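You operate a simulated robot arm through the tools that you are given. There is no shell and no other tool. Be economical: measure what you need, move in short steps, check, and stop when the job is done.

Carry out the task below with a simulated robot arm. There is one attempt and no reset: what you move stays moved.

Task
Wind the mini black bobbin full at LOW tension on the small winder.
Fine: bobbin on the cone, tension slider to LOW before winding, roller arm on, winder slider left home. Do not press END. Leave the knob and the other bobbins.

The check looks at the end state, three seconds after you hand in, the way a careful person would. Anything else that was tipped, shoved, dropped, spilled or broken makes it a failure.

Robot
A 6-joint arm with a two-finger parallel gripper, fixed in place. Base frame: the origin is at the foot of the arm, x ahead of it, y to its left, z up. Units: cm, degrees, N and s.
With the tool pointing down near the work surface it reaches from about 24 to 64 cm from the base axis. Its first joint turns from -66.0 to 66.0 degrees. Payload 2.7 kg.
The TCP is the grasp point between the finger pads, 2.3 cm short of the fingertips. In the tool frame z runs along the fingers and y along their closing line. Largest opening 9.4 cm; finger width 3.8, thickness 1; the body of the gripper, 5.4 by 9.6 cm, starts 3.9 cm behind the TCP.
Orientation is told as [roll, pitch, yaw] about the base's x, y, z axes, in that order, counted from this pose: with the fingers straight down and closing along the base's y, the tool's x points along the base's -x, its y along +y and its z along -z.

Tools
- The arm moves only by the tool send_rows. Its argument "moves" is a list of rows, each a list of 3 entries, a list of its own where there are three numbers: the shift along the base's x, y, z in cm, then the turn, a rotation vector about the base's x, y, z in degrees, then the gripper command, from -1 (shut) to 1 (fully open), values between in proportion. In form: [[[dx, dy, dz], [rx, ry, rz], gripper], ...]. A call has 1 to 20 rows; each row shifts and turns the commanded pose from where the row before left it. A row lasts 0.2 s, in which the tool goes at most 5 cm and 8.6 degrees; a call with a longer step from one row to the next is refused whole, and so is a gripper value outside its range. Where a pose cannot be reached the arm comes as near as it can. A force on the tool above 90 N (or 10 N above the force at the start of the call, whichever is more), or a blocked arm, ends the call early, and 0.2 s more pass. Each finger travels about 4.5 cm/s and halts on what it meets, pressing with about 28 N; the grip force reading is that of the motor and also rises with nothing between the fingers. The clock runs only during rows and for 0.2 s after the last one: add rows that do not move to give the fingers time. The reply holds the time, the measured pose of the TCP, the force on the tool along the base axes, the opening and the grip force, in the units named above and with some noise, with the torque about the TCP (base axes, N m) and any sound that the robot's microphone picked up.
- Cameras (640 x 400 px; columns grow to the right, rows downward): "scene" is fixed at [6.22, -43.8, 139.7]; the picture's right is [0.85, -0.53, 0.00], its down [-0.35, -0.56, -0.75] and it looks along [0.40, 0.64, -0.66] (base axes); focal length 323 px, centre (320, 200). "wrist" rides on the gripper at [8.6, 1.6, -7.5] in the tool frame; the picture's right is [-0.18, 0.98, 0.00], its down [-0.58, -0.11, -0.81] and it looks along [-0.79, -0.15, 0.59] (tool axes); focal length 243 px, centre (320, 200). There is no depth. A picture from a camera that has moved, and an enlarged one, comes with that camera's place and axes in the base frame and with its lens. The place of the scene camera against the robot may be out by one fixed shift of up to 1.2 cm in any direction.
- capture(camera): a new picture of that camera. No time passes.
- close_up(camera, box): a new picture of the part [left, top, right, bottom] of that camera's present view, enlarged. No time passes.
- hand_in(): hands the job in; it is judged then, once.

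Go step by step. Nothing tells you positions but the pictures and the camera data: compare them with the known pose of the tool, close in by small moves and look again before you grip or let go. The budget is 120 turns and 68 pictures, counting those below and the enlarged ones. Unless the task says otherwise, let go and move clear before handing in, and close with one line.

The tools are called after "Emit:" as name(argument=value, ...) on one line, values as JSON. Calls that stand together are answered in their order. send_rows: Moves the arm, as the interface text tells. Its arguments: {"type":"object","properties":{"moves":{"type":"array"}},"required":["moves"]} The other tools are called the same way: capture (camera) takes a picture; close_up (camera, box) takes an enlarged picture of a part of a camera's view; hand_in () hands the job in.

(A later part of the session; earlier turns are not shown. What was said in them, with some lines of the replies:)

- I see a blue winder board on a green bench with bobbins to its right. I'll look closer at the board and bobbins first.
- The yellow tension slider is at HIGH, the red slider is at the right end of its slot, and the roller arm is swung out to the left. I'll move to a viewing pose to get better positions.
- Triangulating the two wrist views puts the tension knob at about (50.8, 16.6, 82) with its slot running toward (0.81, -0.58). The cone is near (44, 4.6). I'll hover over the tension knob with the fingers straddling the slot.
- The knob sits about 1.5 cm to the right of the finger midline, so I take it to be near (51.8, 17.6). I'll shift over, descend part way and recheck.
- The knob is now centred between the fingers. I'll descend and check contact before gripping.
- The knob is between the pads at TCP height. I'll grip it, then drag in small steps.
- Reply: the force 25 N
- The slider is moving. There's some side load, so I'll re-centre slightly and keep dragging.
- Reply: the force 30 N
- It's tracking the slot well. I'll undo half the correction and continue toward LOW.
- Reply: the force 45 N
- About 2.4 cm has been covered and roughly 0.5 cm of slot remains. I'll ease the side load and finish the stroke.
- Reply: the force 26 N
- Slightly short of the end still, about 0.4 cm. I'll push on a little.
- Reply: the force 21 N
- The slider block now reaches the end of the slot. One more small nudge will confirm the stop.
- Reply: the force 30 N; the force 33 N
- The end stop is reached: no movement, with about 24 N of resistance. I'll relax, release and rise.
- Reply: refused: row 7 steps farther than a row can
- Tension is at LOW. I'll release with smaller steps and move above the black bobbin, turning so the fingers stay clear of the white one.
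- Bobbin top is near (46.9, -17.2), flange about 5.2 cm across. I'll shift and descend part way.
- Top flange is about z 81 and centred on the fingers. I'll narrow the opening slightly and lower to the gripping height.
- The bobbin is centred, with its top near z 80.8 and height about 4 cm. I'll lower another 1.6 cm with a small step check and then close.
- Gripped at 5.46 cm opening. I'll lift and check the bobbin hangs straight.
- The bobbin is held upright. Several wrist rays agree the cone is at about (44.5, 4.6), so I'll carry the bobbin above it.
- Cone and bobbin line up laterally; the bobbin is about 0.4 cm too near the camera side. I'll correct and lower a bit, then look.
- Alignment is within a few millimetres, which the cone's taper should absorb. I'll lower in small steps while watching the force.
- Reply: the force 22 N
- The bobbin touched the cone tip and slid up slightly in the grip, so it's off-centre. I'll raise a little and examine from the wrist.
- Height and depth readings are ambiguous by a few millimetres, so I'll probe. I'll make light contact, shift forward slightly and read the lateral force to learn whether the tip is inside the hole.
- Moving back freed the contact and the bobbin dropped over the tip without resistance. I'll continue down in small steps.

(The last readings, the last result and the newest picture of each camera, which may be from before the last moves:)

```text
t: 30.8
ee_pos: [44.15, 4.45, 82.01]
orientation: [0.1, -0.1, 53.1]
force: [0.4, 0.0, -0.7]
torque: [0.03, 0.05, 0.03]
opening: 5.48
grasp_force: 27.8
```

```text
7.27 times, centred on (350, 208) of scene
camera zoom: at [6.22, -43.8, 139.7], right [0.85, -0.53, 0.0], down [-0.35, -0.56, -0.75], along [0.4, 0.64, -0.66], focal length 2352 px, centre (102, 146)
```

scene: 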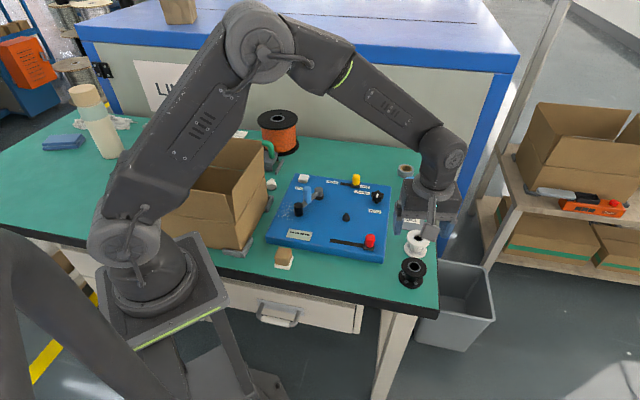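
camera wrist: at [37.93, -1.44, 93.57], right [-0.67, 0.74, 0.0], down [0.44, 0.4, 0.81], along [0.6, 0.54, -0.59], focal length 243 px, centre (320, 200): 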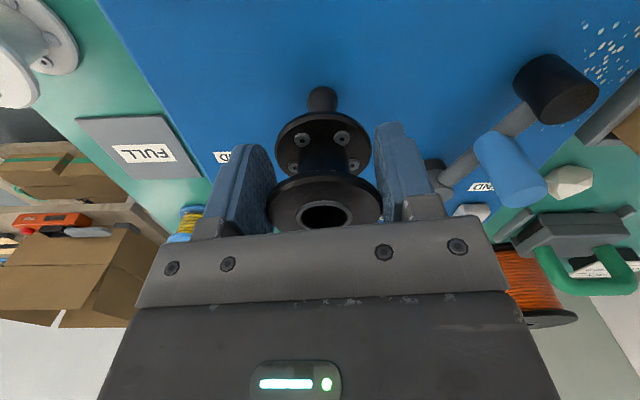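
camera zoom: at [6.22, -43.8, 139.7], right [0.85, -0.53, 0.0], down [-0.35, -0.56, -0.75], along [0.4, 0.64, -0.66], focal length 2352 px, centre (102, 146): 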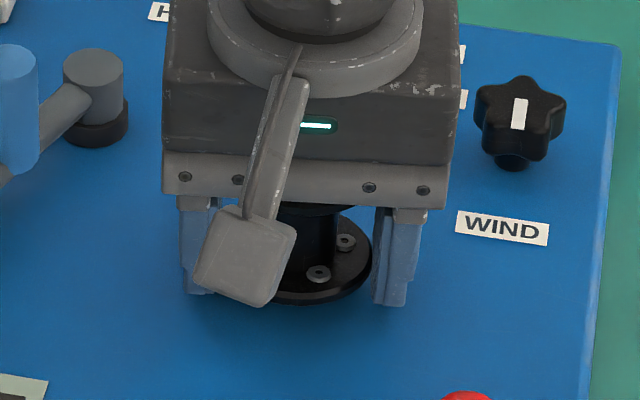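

Emit:
send_rows(moves=[[[0, 0, -0.3], [0, 0, 0], 0.0], [[0, 0, -0.3], [0, 0, 0], 0.0], [[0, 0, 0], [0, 0, 0], 0.0]])

Emit:
close_up(camera="scene", box=[310, 180, 390, 235])

Emit:
close_up(camera="wrist", box=[220, 60, 420, 240])

```text
t: 31.6
ee_pos: [44.36, 4.54, 81.42]
orientation: [0.1, 0.0, 53.0]
force: [-13.4, -4.8, 15.2]
torque: [-0.06, 0.34, 0.05]
opening: 5.5
grasp_force: 27.2
```

```text
7.27 times, centred on (350, 208) of scene
camera zoom: at [6.17, -43.82, 139.69], right [0.85, -0.53, 0.0], down [-0.35, -0.56, -0.75], along [0.4, 0.64, -0.66], focal length 2352 px, centre (102, 146)
```

zoom: 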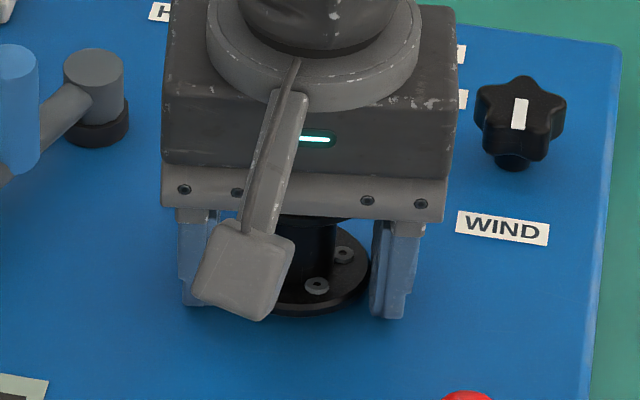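

```text
2.22 times, centred on (320, 150) of wrist
camera zoom: at [37.68, -1.67, 88.79], right [-0.67, 0.74, 0.0], down [0.44, 0.4, 0.81], along [0.59, 0.54, -0.59], focal length 539 px, centre (320, 311)
```

zoom: 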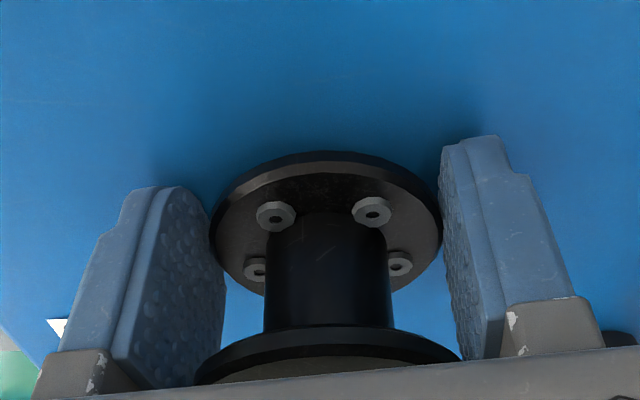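

The cone is engaged with about 0.8 cm left. I'll shift a touch against the side force and lower more.

Emit:
send_rows(moves=[[[-0.18, -0.08, 0], [0, 0, 0], 0.0], [[0, 0, 0], [0, 0, 0], 0.0]])

Emit:
send_rows(moves=[[[0, 0, -0.25], [0, 0, 0], 0.0], [[0, 0, 0], [0, 0, 0], 0.0]])

```text
t: 32.2
ee_pos: [44.23, 4.47, 81.46]
orientation: [0.0, -0.2, 52.8]
force: [-0.9, 1.1, 4.7]
torque: [0.04, 0.11, -0.03]
opening: 5.47
grasp_force: 27.8
```

```text
t: 32.8
ee_pos: [44.2, 4.5, 81.26]
orientation: [0.0, -0.1, 53.0]
force: [-8.4, 2.0, 27.0]
torque: [-0.16, 0.75, -0.1]
opening: 5.45
grasp_force: 28.3
```

The tip is well inside the hole, so I'll open the fingers slightly and let the bobbin settle on the cone.

Emit:
send_rows(moves=[[[-0.05, 0.0, 0.1], [0, 0, 0], 0.1], [[0, 0, 0], [0, 0, 0], 0.25], [[0, 0, 0], [0, 0, 0], 0.35], [[0, 0, 0], [0, 0, 0], 0.35]])

Emit:
close_up(camera="wrist", box=[220, 60, 420, 240])

Emit:
close_up(camera="scene", box=[310, 180, 390, 235])

```text
t: 33.8
ee_pos: [44.22, 4.51, 81.27]
orientation: [0.0, -0.2, 53.0]
force: [10.2, -4.9, 11.7]
torque: [0.06, 0.21, 0.08]
opening: 5.84
grasp_force: 0.0
```

```text
2.22 times, centred on (320, 150) of wrist
camera zoom: at [37.6, -1.73, 88.64], right [-0.67, 0.74, 0.0], down [0.43, 0.4, 0.81], along [0.6, 0.54, -0.59], focal length 539 px, centre (320, 311)
```

zoom: 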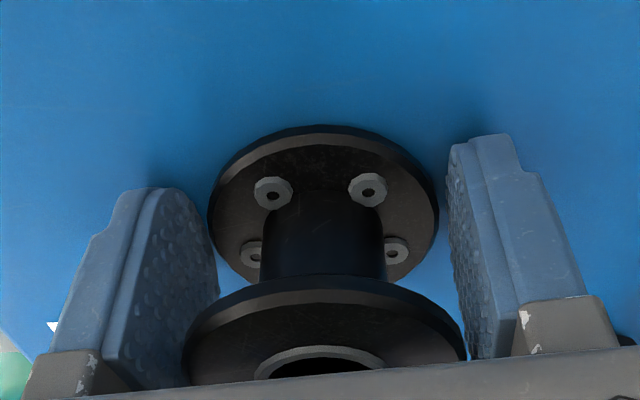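

```text
7.27 times, centred on (350, 208) of scene
camera zoom: at [6.23, -43.82, 139.69], right [0.85, -0.53, 0.0], down [-0.35, -0.56, -0.75], along [0.4, 0.64, -0.66], focal length 2352 px, centre (102, 146)
```

zoom: 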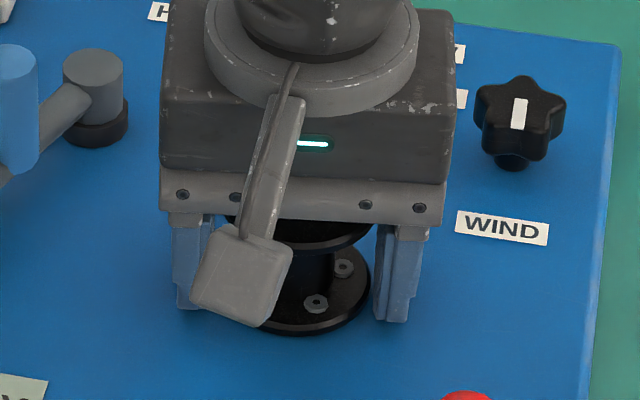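

The bobbin has dropped fully onto the cone. I'll open a bit more and check the forces before rising.

Emit:
send_rows(moves=[[[0.0, 0, 0], [0, 0, 0], 0.5], [[0, 0, 0], [0, 0, 0], 0.5], [[0, 0, 0], [0, 0, 0], 0.5]])

Emit:
close_up(camera="wrist", box=[220, 60, 420, 240])

```text
t: 34.6
ee_pos: [43.97, 4.49, 81.27]
orientation: [0.1, -0.1, 52.9]
force: [-13.2, 19.0, 27.0]
torque: [-0.5, -0.12, -0.06]
opening: 6.08
grasp_force: 0.0
```

```text
2.22 times, centred on (320, 150) of wrist
camera zoom: at [37.47, -1.62, 88.66], right [-0.67, 0.74, 0.0], down [0.44, 0.4, 0.81], along [0.59, 0.55, -0.59], focal length 539 px, centre (320, 311)
```

zoom: 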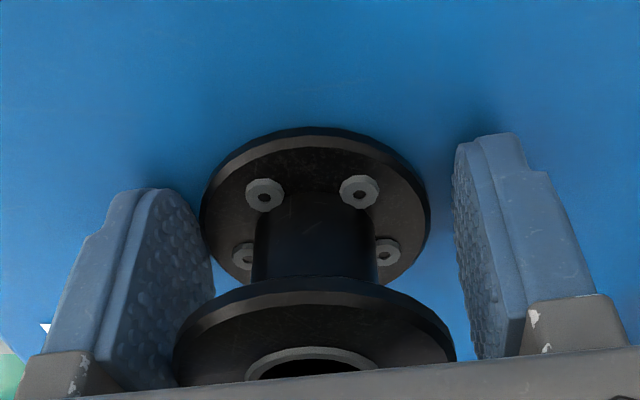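

The fingertips are pressing on the board, which is slowing the opening. I'll raise 0.4 cm, finish opening, then rise clear.

Emit:
send_rows(moves=[[[0, 0, 0.4], [0, 0, 0], 0.5], [[0, 0, 0], [0, 0, 0], 0.6], [[0, 0, 0], [0, 0, 0], 0.6]])

Emit:
close_up(camera="wrist", box=[220, 60, 420, 240])

```text
t: 35.4
ee_pos: [43.99, 4.44, 81.57]
orientation: [0.1, 0.0, 53.0]
force: [-0.1, 0.2, -0.2]
torque: [-0.01, -0.01, -0.01]
opening: 7.51
grasp_force: 0.0
```

```text
2.22 times, centred on (320, 150) of wrist
camera zoom: at [37.5, -1.75, 89.0], right [-0.67, 0.74, 0.0], down [0.44, 0.4, 0.81], along [0.6, 0.54, -0.59], focal length 539 px, centre (320, 311)
```

zoom: 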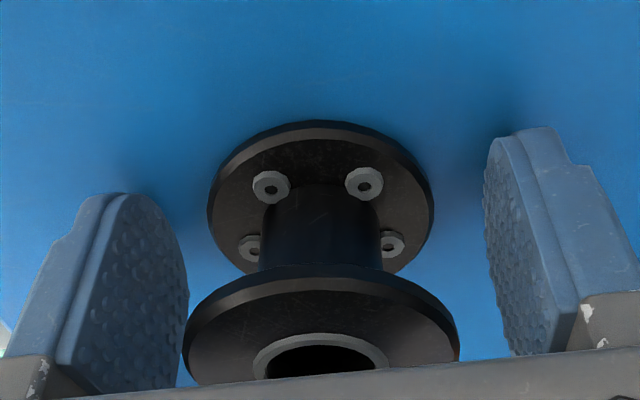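

Fingers are free with no load. I'll rise clear and look at the bobbin and roller arm.

Emit:
send_rows(moves=[[[0, 0, 1.5], [0, 0, 0], 0.6], [[0, 0, 3], [0, 0, 0], 0.6], [[0, 0, 4], [0, 0, 0], 0.6], [[0, 0, 4], [0, 0, 0], 0.6], [[3, -4, 0], [0, 0, 0], 0.6], [[3, -4, 0], [0, 0, 0], 0.6], [[0, 0, 0], [0, 0, 0], 0.6]])

Emit:
close_up(camera="scene", box=[260, 165, 400, 265])

Emit:
capture(camera="wrist")

```text
t: 37.0
ee_pos: [50.12, -3.62, 94.23]
orientation: [0.2, 0.0, 53.0]
force: [0.2, 0.1, 0.4]
torque: [-0.01, 0.01, -0.03]
opening: 7.5
grasp_force: 0.1
```

```text
4.00 times, centred on (330, 215) of scene
camera zoom: at [6.22, -43.81, 139.7], right [0.85, -0.53, 0.0], down [-0.35, -0.56, -0.75], along [0.4, 0.64, -0.66], focal length 1293 px, centre (280, 140)
```

zoom: 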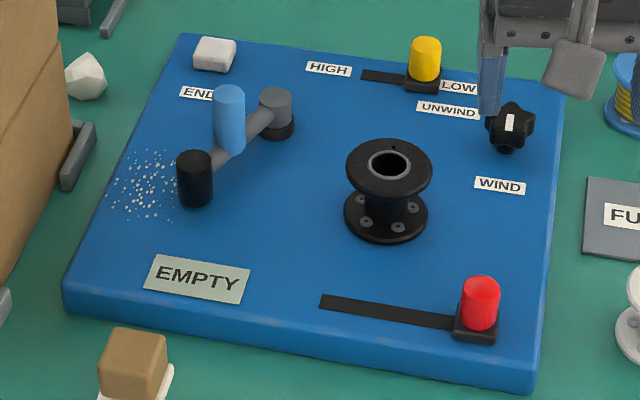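

```text
19 pictures are left
camera wrist: at [43.54, -9.82, 101.49], right [-0.67, 0.74, 0.0], down [0.44, 0.4, 0.81], along [0.6, 0.54, -0.59], focal length 243 px, centre (320, 200)
```

wrist: 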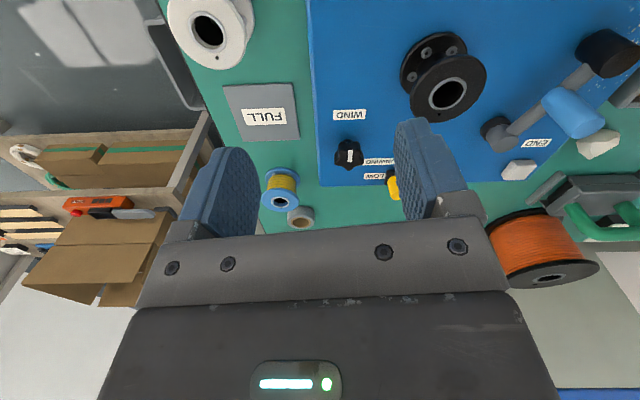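

The display now reads EMPTY and the bobbin sits on the cone. The roller arm pivots at about (42.7, 15.5) and its blue handle is at about (38, 13.8, 81–86), so I'll hover above the handle next.

Emit:
send_rows(moves=[[[-1.51, 2.18, -0.2], [0, 0, -4.1], 0.2], [[-1.51, 2.18, -0.2], [0, 0, -4.1], 0], [[-1.51, 2.18, -0.2], [0, 0, -4.1], 0], [[-1.51, 2.18, -0.2], [0, 0, -4.1], 0], [[-1.51, 2.18, -0.2], [0, 0, -4.1], 0], [[-1.51, 2.18, -0.2], [0, 0, -4.1], 0], [[-1.51, 2.18, -0.2], [0, 0, -4.1], 0], [[-1.51, 2.18, -0.2], [0, 0, -4.1], 0], [[0, 0, 0], [0, 0, 0], 0]])

Emit:
capture(camera="wrist")

```text
t: 39.0
ee_pos: [38.01, 13.79, 92.53]
orientation: [0.1, -0.1, 20.1]
force: [0.2, -0.8, 0.5]
torque: [-0.01, 0.0, -0.04]
opening: 4.71
grasp_force: 0.1
```

```text
18 pictures are left
camera wrist: at [29.24, 12.25, 99.92], right [-0.17, 0.99, 0.0], down [0.58, 0.1, 0.81], along [0.8, 0.13, -0.59], focal length 243 px, centre (320, 200)
```

wrist: 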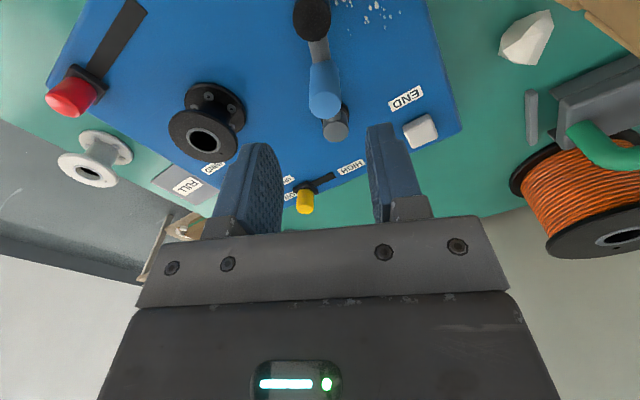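

The handle lies right beneath the TCP, at about (37.95, 13.9). I'll descend to straddle it and check.

Emit:
send_rows(moves=[[[0, 0.1, -2.5], [0, 0, 0], 0], [[0, 0, -2], [0, 0, 0], 0], [[0, 0, -1.5], [0, 0, 0], 0], [[0, 0, -1.5], [0, 0, 0], 0], [[0, 0, 0], [0, 0, 0], 0]])

Emit:
capture(camera="wrist")

```text
t: 40.2
ee_pos: [38.07, 14.15, 85.01]
orientation: [0.1, -0.1, 20.3]
force: [0.2, 0.1, 0.6]
torque: [0.01, -0.02, -0.01]
opening: 4.72
grasp_force: 0.0
```

```text
17 pictures are left
camera wrist: at [29.23, 12.33, 92.39], right [-0.17, 0.99, 0.0], down [0.58, 0.1, 0.81], along [0.8, 0.14, -0.59], focal length 243 px, centre (320, 200)
```

wrist: 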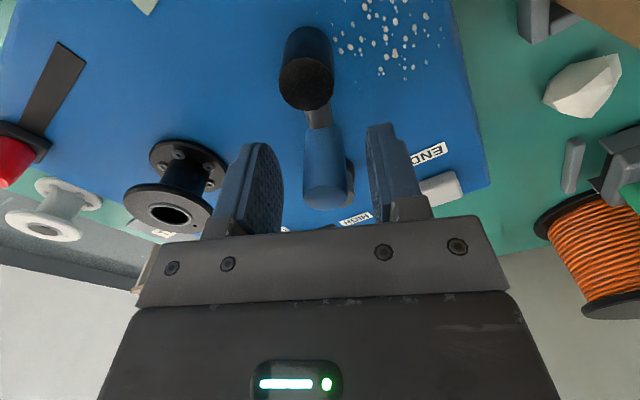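

The handle is between the fingers. I'll close to a loose cage and swing along the arc, rotating with it.

Emit:
send_rows(moves=[[[0, 0, 0], [0, 0, 0], -0.36], [[0, 0, 0], [0, 0, 0], -0.36], [[0.297, -0.585, 0], [0, 0, 7], -0.36], [[0.376, -0.537, 0], [0, 0, 7], -0.36], [[0.448, -0.479, 0], [0, 0, 7], -0.36], [[0.509, -0.413, 0], [0, 0, 7], -0.36], [[0, 0, 0], [0, 0, 0], -0.36]])

Emit:
close_up(camera="scene", box=[260, 165, 400, 265])

```text
t: 41.8
ee_pos: [39.71, 11.91, 84.99]
orientation: [0.1, -0.1, 48.3]
force: [-2.0, 1.0, 0.9]
torque: [0.0, 0.01, 0.02]
opening: 3.04
grasp_force: 0.2
```

```text
4.00 times, centred on (330, 215) of scene
camera zoom: at [6.22, -43.8, 139.7], right [0.85, -0.53, 0.0], down [-0.35, -0.56, -0.75], along [0.4, 0.64, -0.66], focal length 1293 px, centre (280, 140)
```

zoom: 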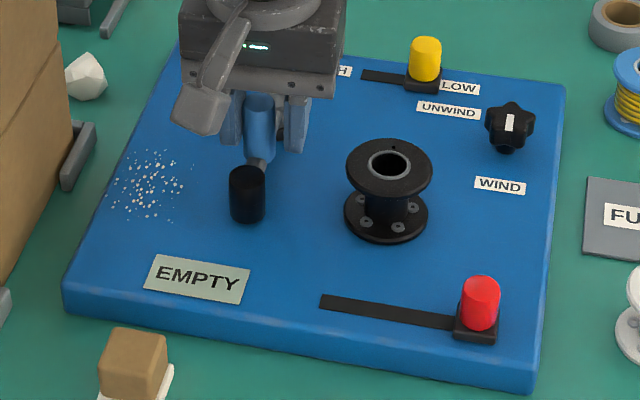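

The arm is swinging nicely. I'll continue toward the bobbin, watching forces.

Emit:
send_rows(moves=[[[0.562, -0.338, 0], [0, 0, 7], -0.36], [[0.604, -0.256, 0], [0, 0, 7], -0.36], [[0.633, -0.17, 0], [0, 0, 6], -0.36], [[0, 0, 0], [0, 0, 0], -0.36]])

Emit:
close_up(camera="scene", box=[260, 165, 400, 265])

```text
t: 42.8
ee_pos: [41.37, 11.21, 85.07]
orientation: [0.1, -0.1, 68.3]
force: [-0.6, 0.4, 0.2]
torque: [0.01, -0.02, 0.0]
opening: 3.04
grasp_force: 0.1
```

```text
4.00 times, centred on (330, 215) of scene
camera zoom: at [6.22, -43.8, 139.7], right [0.85, -0.53, 0.0], down [-0.35, -0.56, -0.75], along [0.4, 0.64, -0.66], focal length 1293 px, centre (280, 140)
```

zoom: 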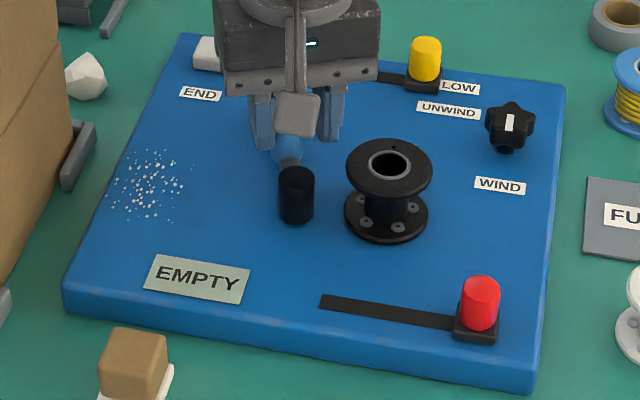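

Around 2 cm remains between roller and bobbin. I'll go on in smaller steps until contact.

Emit:
send_rows(moves=[[[0.4, -0.06, 0], [0, 0, 4], -0.36], [[0.4, -0.03, 0], [0, 0, 4], -0.36], [[0, 0, 0], [0, 0, 0], -0.36]])

Emit:
send_rows(moves=[[[0.3, 0.0, 0], [0, 0, 3], -0.36], [[0, 0, 0], [0, 0, 0], -0.36]])

Emit:
close_up(camera="scene", box=[280, 170, 400, 260])

```text
t: 43.6
ee_pos: [42.3, 11.03, 85.02]
orientation: [0.2, -0.1, 76.1]
force: [-0.3, 0.1, 0.0]
torque: [-0.01, -0.05, 0.02]
opening: 3.06
grasp_force: 0.5
```

```text
t: 44.2
ee_pos: [42.63, 11.08, 84.97]
orientation: [0.1, -0.2, 79.2]
force: [-5.3, 3.6, 0.9]
torque: [-0.01, 0.01, -0.04]
opening: 3.26
grasp_force: 2.9
```

```text
4.44 times, centred on (340, 215) of scene
camera zoom: at [6.21, -43.79, 139.7], right [0.85, -0.53, 0.0], down [-0.35, -0.56, -0.75], along [0.4, 0.64, -0.66], focal length 1437 px, centre (231, 133)
```

zoom: 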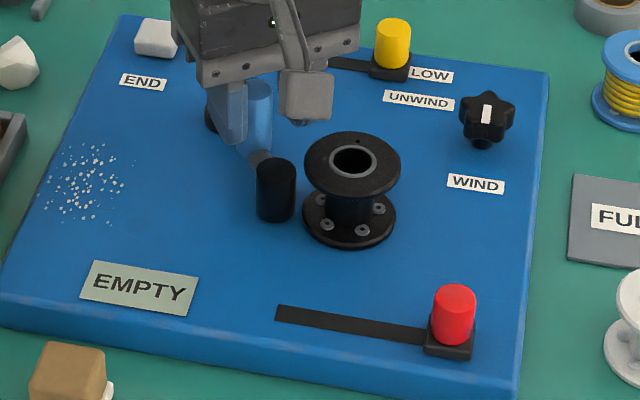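

Resistance begins as the roller meets the bobbin. I'll press slightly further and look for a state change.

Emit:
send_rows(moves=[[[0.25, 0.02, 0], [0, 0, 0], -0.36], [[0, 0, 0], [0, 0, 0], -0.36]])

Emit:
send_rows(moves=[[[0.25, 0.02, 0], [0, 0, 0], -0.36], [[0, 0, 0], [0, 0, 0], -0.36]])

Emit:
close_up(camera="scene", box=[280, 170, 400, 260])

```text
t: 44.8
ee_pos: [42.66, 10.99, 85.13]
orientation: [0.3, -0.1, 79.1]
force: [-14.7, 0.7, 3.4]
torque: [-0.08, 0.08, 0.0]
opening: 3.64
grasp_force: 7.4
```

```text
t: 45.4
ee_pos: [42.88, 11.08, 84.93]
orientation: [0.4, 0.1, 79.2]
force: [-21.6, -1.9, 1.2]
torque: [0.17, -0.04, 0.08]
opening: 3.99
grasp_force: 11.1
```

```text
4.44 times, centred on (340, 215) of scene
camera zoom: at [6.17, -43.81, 139.7], right [0.85, -0.53, 0.0], down [-0.35, -0.56, -0.75], along [0.4, 0.64, -0.66], focal length 1437 px, centre (231, 133)
```

zoom: 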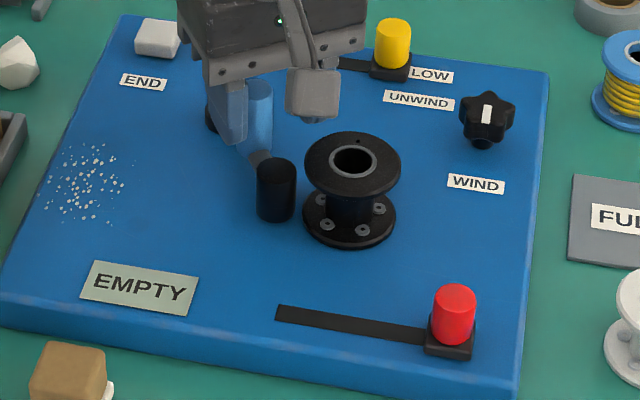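

The roller is firmly against the bobbin and the bobbin hasn't shifted. I'll back off, open, rise clear and see what the display does.

Emit:
send_rows(moves=[[[-0.5, -0.04, 0], [0, 0, 0], -0.36], [[-0.3, 0, 0], [0, 0, 0], -0.2], [[0, 0, 0], [0, 0, 0], -0.1], [[0, 0, 0], [0, 0, 0], -0.1], [[0, 0, 2], [0, 0, 0], -0.1], [[0, 0, 4], [0, 0, 0], -0.1], [[0, 0, 4], [0, 0, 0], -0.1], [[3, -4, 0], [0, 0, -4], -0.1], [[3, -4, 0], [0, 0, -4], -0.1], [[3, -4, 0], [0, 0, -4], -0.1], [[0, 0, 0], [0, 0, 0], -0.1]])

Emit:
close_up(camera="scene", box=[265, 165, 405, 265])

```text
t: 47.8
ee_pos: [51.33, -0.98, 95.26]
orientation: [0.1, -0.1, 67.1]
force: [-0.5, 0.3, -0.3]
torque: [0.01, 0.02, 0.01]
opening: 4.22
grasp_force: 0.0
```

```text
4.00 times, centred on (335, 215) of scene
camera zoom: at [6.22, -43.81, 139.7], right [0.85, -0.53, 0.0], down [-0.35, -0.56, -0.75], along [0.4, 0.64, -0.66], focal length 1293 px, centre (260, 140)
```

zoom: 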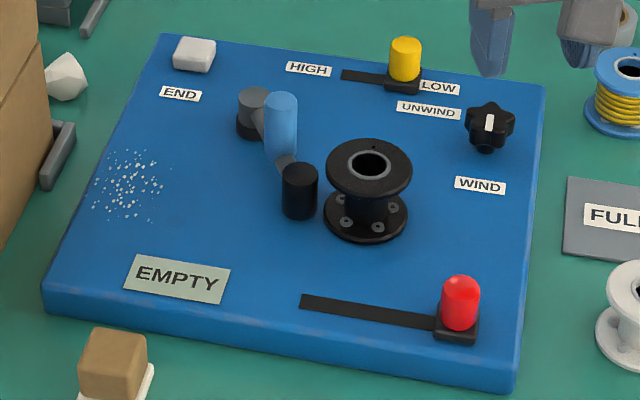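

The roller arm rests on the bobbin and the display still reads EMPTY, so the winder slider must drive the winding. I'll hover over the red knob, around (43.3, -6.6), with the fingers closing along its slot.

Emit:
send_rows(moves=[[[-2.7, -1.9, -1.0], [0, 0, -4.4], 0], [[-2.7, -1.9, -1], [0, 0, -4.3], 0], [[-2.6, -1.8, -1.2], [0, 0, -4.3], 0], [[0, 0, 0], [0, 0, 0], 0]])

Emit:
capture(camera="wrist")

```text
t: 48.8
ee_pos: [43.28, -6.37, 91.87]
orientation: [0.1, -0.1, 54.1]
force: [0.2, 0.1, 0.4]
torque: [0.01, -0.01, -0.02]
opening: 4.7
grasp_force: 0.1
```

```text
11 pictures are left
camera wrist: at [36.8, -12.72, 99.21], right [-0.69, 0.73, 0.0], down [0.43, 0.41, 0.81], along [0.58, 0.56, -0.59], focal length 243 px, centre (320, 200)
```

wrist: 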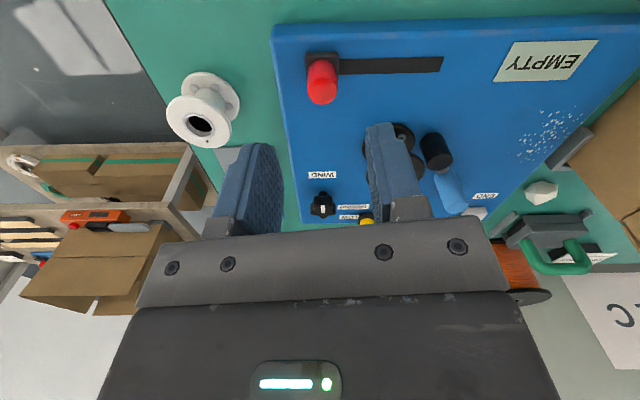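

The red knob is nearly beneath the TCP. I'll lower to z 85.5 and check alignment.

Emit:
send_rows(moves=[[[0.1, 0.1, -2.4], [0, 0, 0], 0], [[0, 0, -2], [0, 0, 0], 0], [[0, 0, -2], [0, 0, 0], 0], [[0, 0, 0], [0, 0, 0], 0]])

Emit:
capture(camera="wrist")

```text
t: 49.8
ee_pos: [43.19, -6.24, 85.51]
orientation: [0.1, -0.2, 54.2]
force: [-0.5, -0.2, -0.1]
torque: [0.01, -0.04, 0.01]
opening: 4.72
grasp_force: 0.1
```

```text
10 pictures are left
camera wrist: at [36.82, -12.63, 92.78], right [-0.69, 0.72, 0.0], down [0.43, 0.41, 0.81], along [0.58, 0.56, -0.59], focal length 243 px, centre (320, 200)
```

wrist: 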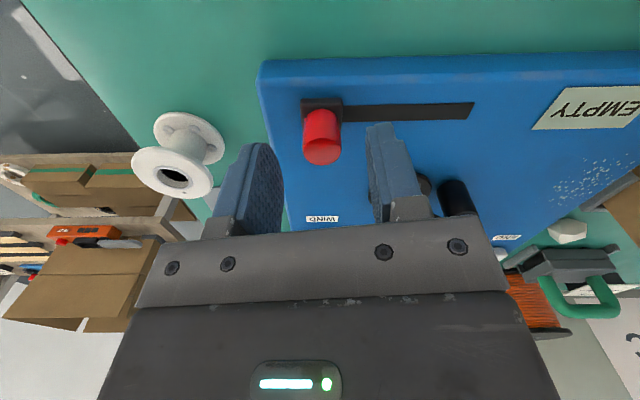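

Aligned well. I'll lower around the red knob, form a loose cage and start sliding it left along the slot.

Emit:
send_rows(moves=[[[0.2, 0.2, -1.5], [0, 0, 0], 0], [[0, 0, -1.2], [0, 0, 0], 0], [[0, 0, -0.6], [0, 0, 0], 0], [[0, 0, 0], [0, 0, 0], -0.35], [[0, 0, 0], [0, 0, 0], -0.35], [[-0.4, 0.29, 0], [0, 0, 0], -0.35], [[-0.4, 0.29, 0], [0, 0, 0], -0.35], [[-0.4, 0.29, 0], [0, 0, 0], -0.35], [[-0.4, 0.29, 0], [0, 0, 0], -0.35], [[0, 0, 0], [0, 0, 0], -0.35]])

Emit:
close_up(camera="scene", box=[265, 165, 405, 265])

```text
t: 52.0
ee_pos: [41.74, -5.14, 82.2]
orientation: [0.0, -0.1, 54.2]
force: [-0.3, -1.6, 1.5]
torque: [-0.02, -0.03, 0.0]
opening: 3.13
grasp_force: 0.1
```

```text
4.00 times, centred on (335, 215) of scene
camera zoom: at [6.22, -43.81, 139.7], right [0.85, -0.53, 0.0], down [-0.35, -0.56, -0.75], along [0.4, 0.64, -0.66], focal length 1293 px, centre (260, 140)
```

zoom: 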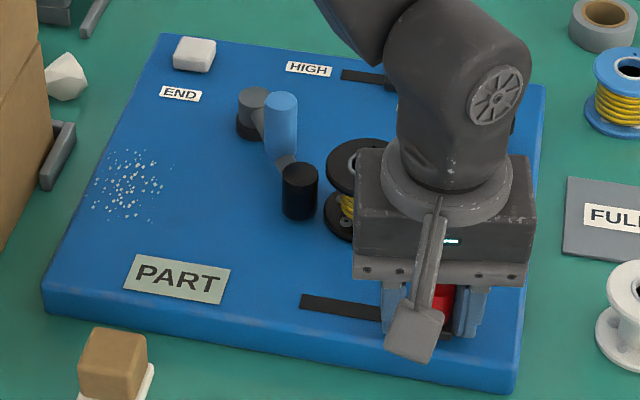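

Winding has started: the display shows PART and yellow wire is on the bobbin. I'll continue the slide.

Emit:
send_rows(moves=[[[-0.4, 0.29, 0], [0, 0, 0], -0.35], [[-0.4, 0.29, 0], [0, 0, 0], -0.35], [[-0.4, 0.29, 0], [0, 0, 0], -0.35], [[-0.4, 0.29, 0], [0, 0, 0], -0.35], [[0, 0, 0], [0, 0, 0], -0.35]])

Emit:
close_up(camera="scene", box=[265, 165, 405, 265])

```text
t: 53.2
ee_pos: [40.4, -3.84, 82.28]
orientation: [0.1, -0.2, 54.3]
force: [1.9, 1.1, 6.1]
torque: [-0.06, -0.13, 0.04]
opening: 3.11
grasp_force: 0.3
```

```text
4.00 times, centred on (335, 215) of scene
camera zoom: at [6.22, -43.8, 139.7], right [0.85, -0.53, 0.0], down [-0.35, -0.56, -0.75], along [0.4, 0.64, -0.66], focal length 1293 px, centre (260, 140)
```

zoom: 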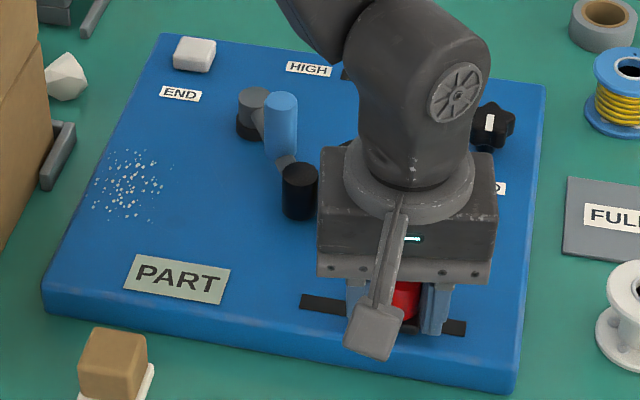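

Emit:
send_rows(moves=[[[-0.4, 0.29, 0.05], [0, 0, 0], -0.35], [[-0.4, 0.29, 0], [0, 0, 0], -0.35], [[-0.4, 0.29, 0], [0, 0, 0], -0.35], [[-0.4, 0.29, 0], [0, 0, 0], -0.35], [[-0.4, 0.29, 0], [0, 0, 0], -0.35], [[0, 0, 0], [0, 0, 0], -0.35]])

Emit:
close_up(camera="scene", box=[265, 165, 405, 265])

```text
t: 54.6
ee_pos: [38.25, -2.49, 82.14]
orientation: [0.1, 0.0, 54.2]
force: [0.8, 1.3, 2.9]
torque: [-0.05, -0.08, 0.0]
opening: 3.11
grasp_force: 0.7
```

```text
4.00 times, centred on (335, 215) of scene
camera zoom: at [6.22, -43.8, 139.7], right [0.85, -0.53, 0.0], down [-0.35, -0.56, -0.75], along [0.4, 0.64, -0.66], focal length 1293 px, centre (260, 140)
```

zoom: 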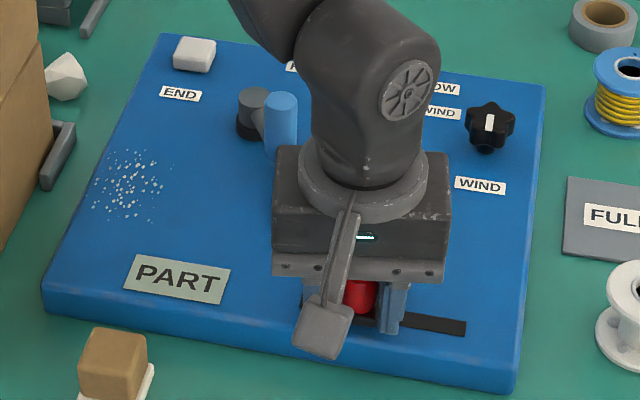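

About 2.5 cm of slot remains. I'll continue until the stop.

Emit:
send_rows(moves=[[[-0.4, 0.29, 0], [0, 0, 0], -0.35], [[-0.4, 0.29, 0], [0, 0, 0], -0.35], [[-0.4, 0.29, 0], [0, 0, 0], -0.35], [[-0.4, 0.29, 0], [0, 0, 0], -0.35], [[0, 0, 0], [0, 0, 0], -0.35]])

Emit:
send_rows(moves=[[[-0.3, 0.22, 0], [0, 0, 0], -0.35], [[0, 0, 0], [0, 0, 0], -0.35]])

Emit:
close_up(camera="scene", box=[265, 165, 405, 265])

```text
t: 55.8
ee_pos: [36.81, -1.3, 82.15]
orientation: [0.2, -0.1, 54.2]
force: [0.2, -0.1, -1.1]
torque: [-0.03, -0.01, -0.03]
opening: 3.09
grasp_force: 0.4
```

```text
t: 56.4
ee_pos: [36.52, -1.08, 82.22]
orientation: [0.2, -0.1, 54.2]
force: [1.9, -1.3, 0.0]
torque: [-0.02, -0.01, -0.02]
opening: 3.09
grasp_force: 0.4
```

```text
4.00 times, centred on (335, 215) of scene
camera zoom: at [6.23, -43.8, 139.7], right [0.85, -0.53, 0.0], down [-0.35, -0.56, -0.75], along [0.4, 0.64, -0.66], focal length 1293 px, centre (260, 140)
```

zoom: 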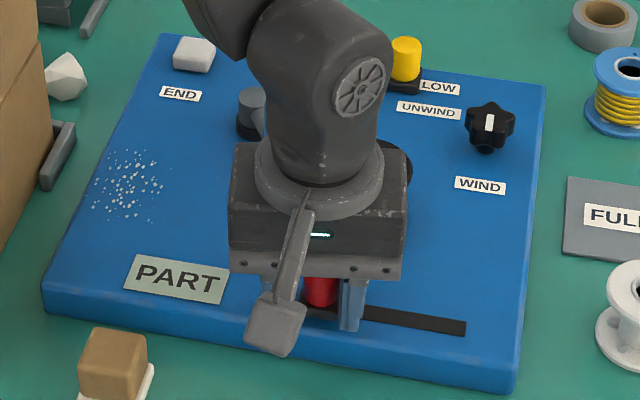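

Still PART and not yet at the stop. I'll push the last stretch in small increments.

Emit:
send_rows(moves=[[[-0.24, 0.18, 0], [0, 0, 0], -0.35], [[0, 0, 0], [0, 0, 0], -0.35]])

Emit:
send_rows(moves=[[[-0.24, 0.18, 0], [0, 0, 0], -0.35], [[0, 0, 0], [0, 0, 0], -0.35]])

Emit:
send_rows(moves=[[[-0.2, 0.15, 0], [0, 0, 0], -0.35], [[0, 0, 0], [0, 0, 0], -0.35]])

```text
t: 57.0
ee_pos: [36.2, -0.95, 82.13]
orientation: [0.1, -0.1, 54.3]
force: [0.9, -1.1, -0.5]
torque: [-0.06, 0.0, -0.04]
opening: 3.08
grasp_force: 0.7
```

```text
t: 57.6
ee_pos: [35.93, -0.71, 82.16]
orientation: [0.2, -0.1, 54.2]
force: [1.5, -0.8, 0.6]
torque: [-0.01, -0.01, -0.03]
opening: 3.12
grasp_force: 1.2
```

```text
t: 58.2
ee_pos: [35.82, -0.61, 82.18]
orientation: [0.0, -0.1, 54.2]
force: [4.2, -5.3, -0.4]
torque: [-0.1, -0.06, -0.14]
opening: 3.37
grasp_force: 3.4
```

The left stop is reached. I'll bring the slider back home, pushing with the other finger of the cage.

Emit:
send_rows(moves=[[[0.4, -0.29, 0], [0, 0, 0], -0.35], [[0.4, -0.29, 0], [0, 0, 0], -0.35], [[0.4, -0.29, 0], [0, 0, 0], -0.35], [[0.4, -0.29, 0], [0, 0, 0], -0.35], [[0.4, -0.29, 0], [0, 0, 0], -0.35], [[0.4, -0.29, 0], [0, 0, 0], -0.35], [[0.4, -0.29, 0], [0, 0, 0], -0.35], [[0.4, -0.29, 0], [0, 0, 0], -0.35], [[0.4, -0.29, 0], [0, 0, 0], -0.35], [[0.4, -0.29, 0], [0, 0, 0], -0.35], [[0.4, -0.29, 0], [0, 0, 0], -0.35], [[0.4, -0.29, 0], [0, 0, 0], -0.35], [[0.4, -0.29, 0], [0, 0, 0], -0.35], [[0.4, -0.29, 0], [0, 0, 0], -0.35], [[0.4, -0.29, 0], [0, 0, 0], -0.35], [[0.4, -0.29, 0], [0, 0, 0], -0.35], [[0.4, -0.29, 0], [0, 0, 0], -0.35], [[0, 0, 0], [0, 0, 0], -0.35]])

Emit:
close_up(camera="scene", box=[265, 165, 405, 265])

```text
t: 62.0
ee_pos: [42.58, -5.38, 82.14]
orientation: [0.1, -0.1, 54.2]
force: [-1.3, 0.2, 1.1]
torque: [0.01, 0.02, 0.01]
opening: 3.11
grasp_force: 0.6
```

```text
4.00 times, centred on (335, 215) of scene
camera zoom: at [6.22, -43.8, 139.7], right [0.85, -0.53, 0.0], down [-0.35, -0.56, -0.75], along [0.4, 0.64, -0.66], focal length 1293 px, centre (260, 140)
```

zoom: 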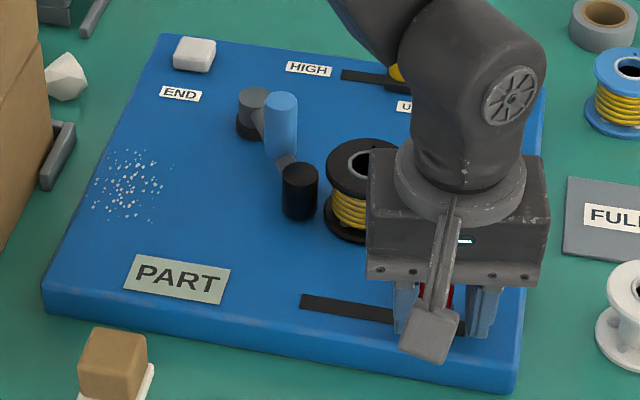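

The bobbin is clearly fuller but still PART. I'll finish the return to home and check the forces there, then make another pass.

Emit:
send_rows(moves=[[[0.4, -0.29, 0], [0, 0, 0], -0.35], [[0.4, -0.29, 0], [0, 0, 0], -0.35], [[0.3, -0.22, 0], [0, 0, 0], -0.35], [[0, 0, 0], [0, 0, 0], -0.35]])

Emit:
send_rows(moves=[[[0.2, -0.15, 0], [0, 0, 0], -0.35], [[0, 0, 0], [0, 0, 0], -0.35]])

Emit:
send_rows(moves=[[[0.16, -0.12, 0], [0, 0, 0], -0.35], [[0, 0, 0], [0, 0, 0], -0.35]])

```text
t: 63.0
ee_pos: [43.58, -6.27, 82.15]
orientation: [0.0, -0.1, 54.2]
force: [-2.4, -0.5, 4.9]
torque: [-0.03, 0.07, 0.02]
opening: 3.1
grasp_force: 0.9
```

```text
t: 63.6
ee_pos: [43.75, -6.47, 82.26]
orientation: [0.1, -0.1, 54.2]
force: [-3.9, 0.6, 7.7]
torque: [0.02, 0.16, 0.05]
opening: 3.21
grasp_force: 1.0
```

```text
t: 64.2
ee_pos: [43.98, -6.52, 82.17]
orientation: [0.1, 0.0, 54.2]
force: [-7.4, 6.9, 10.7]
torque: [0.06, 0.24, 0.03]
opening: 3.5
grasp_force: 4.7
```

Home stop reached. I'll check the display here.

Emit:
close_up(camera="scene", box=[265, 165, 405, 265])

```text
4.00 times, centred on (335, 215) of scene
camera zoom: at [6.19, -43.78, 139.7], right [0.85, -0.53, 0.0], down [-0.35, -0.56, -0.75], along [0.4, 0.63, -0.66], focal length 1293 px, centre (260, 140)
```

zoom: 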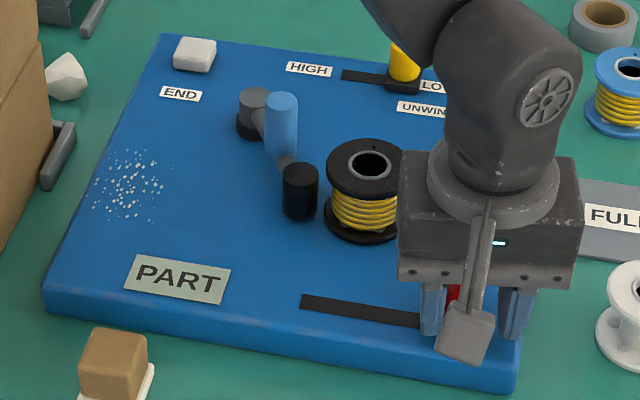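

Still PART, but close to the flange edge. I'll make another pass to the left and check again.

Emit:
send_rows(moves=[[[-0.4, 0.29, 0.1], [0, 0, 0], -0.35], [[-0.4, 0.29, 0], [0, 0, 0], -0.35], [[-0.4, 0.29, 0], [0, 0, 0], -0.35], [[-0.4, 0.29, 0], [0, 0, 0], -0.35], [[-0.4, 0.29, 0], [0, 0, 0], -0.35], [[-0.4, 0.29, 0], [0, 0, 0], -0.35], [[-0.4, 0.29, 0], [0, 0, 0], -0.35], [[-0.4, 0.29, 0], [0, 0, 0], -0.35], [[-0.4, 0.29, 0], [0, 0, 0], -0.35], [[-0.4, 0.29, 0], [0, 0, 0], -0.35], [[-0.4, 0.29, 0], [0, 0, 0], -0.35], [[-0.4, 0.29, 0], [0, 0, 0], -0.35], [[-0.4, 0.29, 0], [0, 0, 0], -0.35], [[-0.4, 0.29, 0], [0, 0, 0], -0.35], [[-0.4, 0.29, 0], [0, 0, 0], -0.35], [[-0.4, 0.29, 0], [0, 0, 0], -0.35], [[-0.4, 0.29, 0], [0, 0, 0], -0.35], [[-0.4, 0.29, 0], [0, 0, 0], -0.35], [[-0.4, 0.29, 0], [0, 0, 0], -0.35], [[0, 0, 0], [0, 0, 0], -0.35]])

Emit:
send_rows(moves=[[[-0.4, 0.29, 0], [0, 0, 0], -0.35], [[-0.2, 0.15, 0], [0, 0, 0], -0.35], [[0, 0, 0], [0, 0, 0], -0.35]])

Emit:
close_up(camera="scene", box=[265, 165, 405, 265])

```text
t: 68.4
ee_pos: [36.42, -1.02, 82.26]
orientation: [0.1, -0.1, 54.3]
force: [1.6, -1.1, 0.0]
torque: [-0.03, -0.02, 0.01]
opening: 3.08
grasp_force: 0.1
```

```text
t: 69.2
ee_pos: [35.8, -0.59, 82.31]
orientation: [0.0, -0.1, 54.1]
force: [4.2, -4.6, -0.9]
torque: [-0.05, -0.02, -0.15]
opening: 3.34
grasp_force: 3.3
```

```text
4.00 times, centred on (335, 215) of scene
camera zoom: at [6.23, -43.81, 139.69], right [0.85, -0.53, 0.0], down [-0.35, -0.56, -0.75], along [0.4, 0.64, -0.66], focal length 1293 px, centre (260, 140)
```

zoom: 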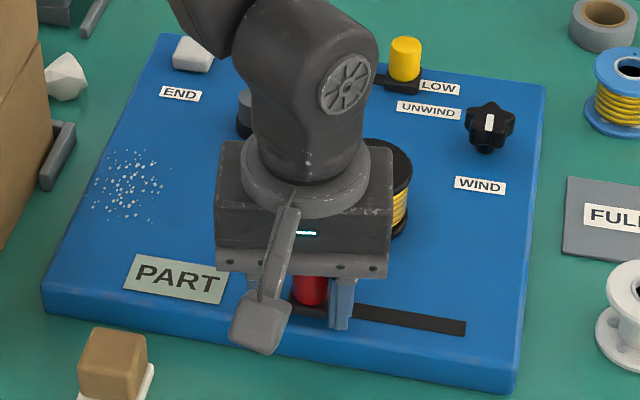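

Wire is almost at the flange rim. I'll bring the slider home, winding on the way, and check there.

Emit:
send_rows(moves=[[[0.4, -0.29, 0], [0, 0, 0], -0.35], [[0.4, -0.29, 0], [0, 0, 0], -0.35], [[0.4, -0.29, 0], [0, 0, 0], -0.35], [[0.4, -0.29, 0], [0, 0, 0], -0.35], [[0.4, -0.29, 0], [0, 0, 0], -0.35], [[0.4, -0.29, 0], [0, 0, 0], -0.35], [[0.4, -0.29, 0], [0, 0, 0], -0.35], [[0.4, -0.29, 0], [0, 0, 0], -0.35], [[0.4, -0.29, 0], [0, 0, 0], -0.35], [[0.4, -0.29, 0], [0, 0, 0], -0.35], [[0.4, -0.29, 0], [0, 0, 0], -0.35], [[0.4, -0.29, 0], [0, 0, 0], -0.35], [[0.4, -0.29, 0], [0, 0, 0], -0.35], [[0.4, -0.29, 0], [0, 0, 0], -0.35], [[0.4, -0.29, 0], [0, 0, 0], -0.35], [[0.4, -0.29, 0], [0, 0, 0], -0.35], [[0.4, -0.29, 0], [0, 0, 0], -0.35], [[0.4, -0.29, 0], [0, 0, 0], -0.35], [[0.4, -0.29, 0], [0, 0, 0], -0.35], [[0, 0, 0], [0, 0, 0], -0.35]])

Emit:
send_rows(moves=[[[0.3, -0.22, 0], [0, 0, 0], -0.35], [[0.3, -0.22, 0], [0, 0, 0], -0.35], [[0, 0, 0], [0, 0, 0], -0.35]])

Emit:
send_rows(moves=[[[0.1, -0.07, 0], [0, 0, 0], -0.35], [[0, 0, 0], [0, 0, 0], -0.35]])

```text
t: 73.4
ee_pos: [43.44, -6.1, 82.38]
orientation: [0.2, -0.2, 54.3]
force: [-1.7, 0.5, 0.0]
torque: [0.03, 0.01, 0.0]
opening: 3.13
grasp_force: 0.0
```

```text
t: 74.2
ee_pos: [43.96, -6.45, 82.25]
orientation: [0.1, 0.1, 54.2]
force: [-7.9, 7.2, 2.5]
torque: [-0.03, 0.03, 0.08]
opening: 3.52
grasp_force: 5.1
```

```text
t: 74.8
ee_pos: [44.13, -6.58, 82.33]
orientation: [0.2, 0.0, 54.2]
force: [-11.8, 11.8, 2.6]
torque: [-0.09, 0.1, 0.02]
opening: 3.77
grasp_force: 7.5
```

The slider is at its home stop. I'll check the display.

Emit:
close_up(camera="scene", box=[265, 165, 405, 265])

```text
4.00 times, centred on (335, 215) of scene
camera zoom: at [6.2, -43.78, 139.71], right [0.85, -0.53, 0.0], down [-0.35, -0.56, -0.75], along [0.4, 0.63, -0.66], focal length 1293 px, centre (260, 140)
```

zoom: 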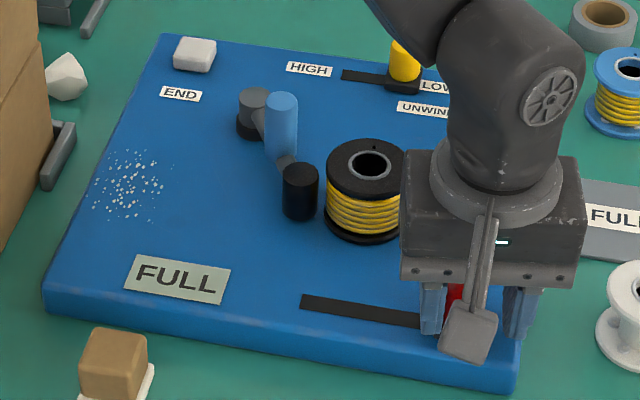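

The display reads FULL with the slider home. I'll relax, open and rise straight up and clear.

Emit:
send_rows(moves=[[[-0.2, 0.15, 0], [0, 0, 0], -0.3], [[-0.1, 0.07, 0.1], [0, 0, 0], -0.1], [[0, 0, 0], [0, 0, 0], 0], [[0, 0, 0], [0, 0, 0], 0], [[0, 0, 2], [0, 0, 0], 0], [[0, 0, 4], [0, 0, 0], 0], [[0, 0, 4], [0, 0, 0], 0], [[0, 0, 4], [0, 0, 0], 0], [[0, -4, 2], [0, 0, 0], 0], [[0, -4, 2], [0, 0, 0], 0], [[0, -4, 0], [0, 0, 0], 0], [[0, -4, 0], [0, 0, 0], 0], [[0, 0, 0], [0, 0, 0], 0]])

Emit:
close_up(camera="scene", box=[255, 150, 455, 300])

```text
t: 77.6
ee_pos: [43.66, -22.42, 100.5]
orientation: [0.1, 0.0, 54.2]
force: [-0.4, -0.5, 0.2]
torque: [0.0, -0.02, -0.03]
opening: 4.68
grasp_force: 0.0
```

```text
2.67 times, centred on (355, 225) of scene
camera zoom: at [6.22, -43.81, 139.7], right [0.85, -0.53, 0.0], down [-0.35, -0.56, -0.75], along [0.4, 0.64, -0.66], focal length 862 px, centre (227, 133)
```

zoom: 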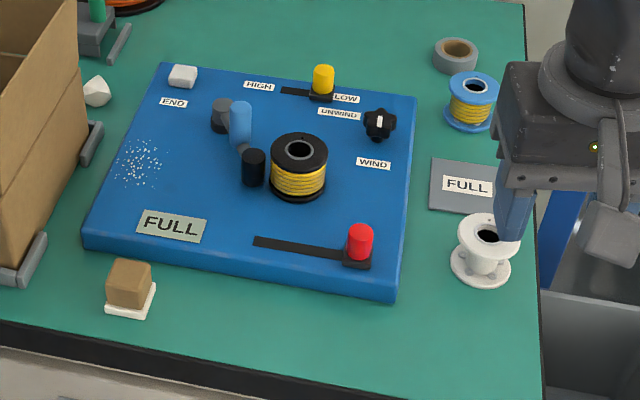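

The display reads FULL, the bobbin is on the cone with the roller arm on, tension is at LOW, and the slider is home. The gripper is clear and the other bobbins and knob are as they were, so I'm handing in.

Emit:
hand_in()

```text
The job is handed in.
```

The mini black bobbin is wound full at LOW tension. It is on the cone with the roller arm on and the winder slider home; I didn't touch END, the knob or the other bobbins.
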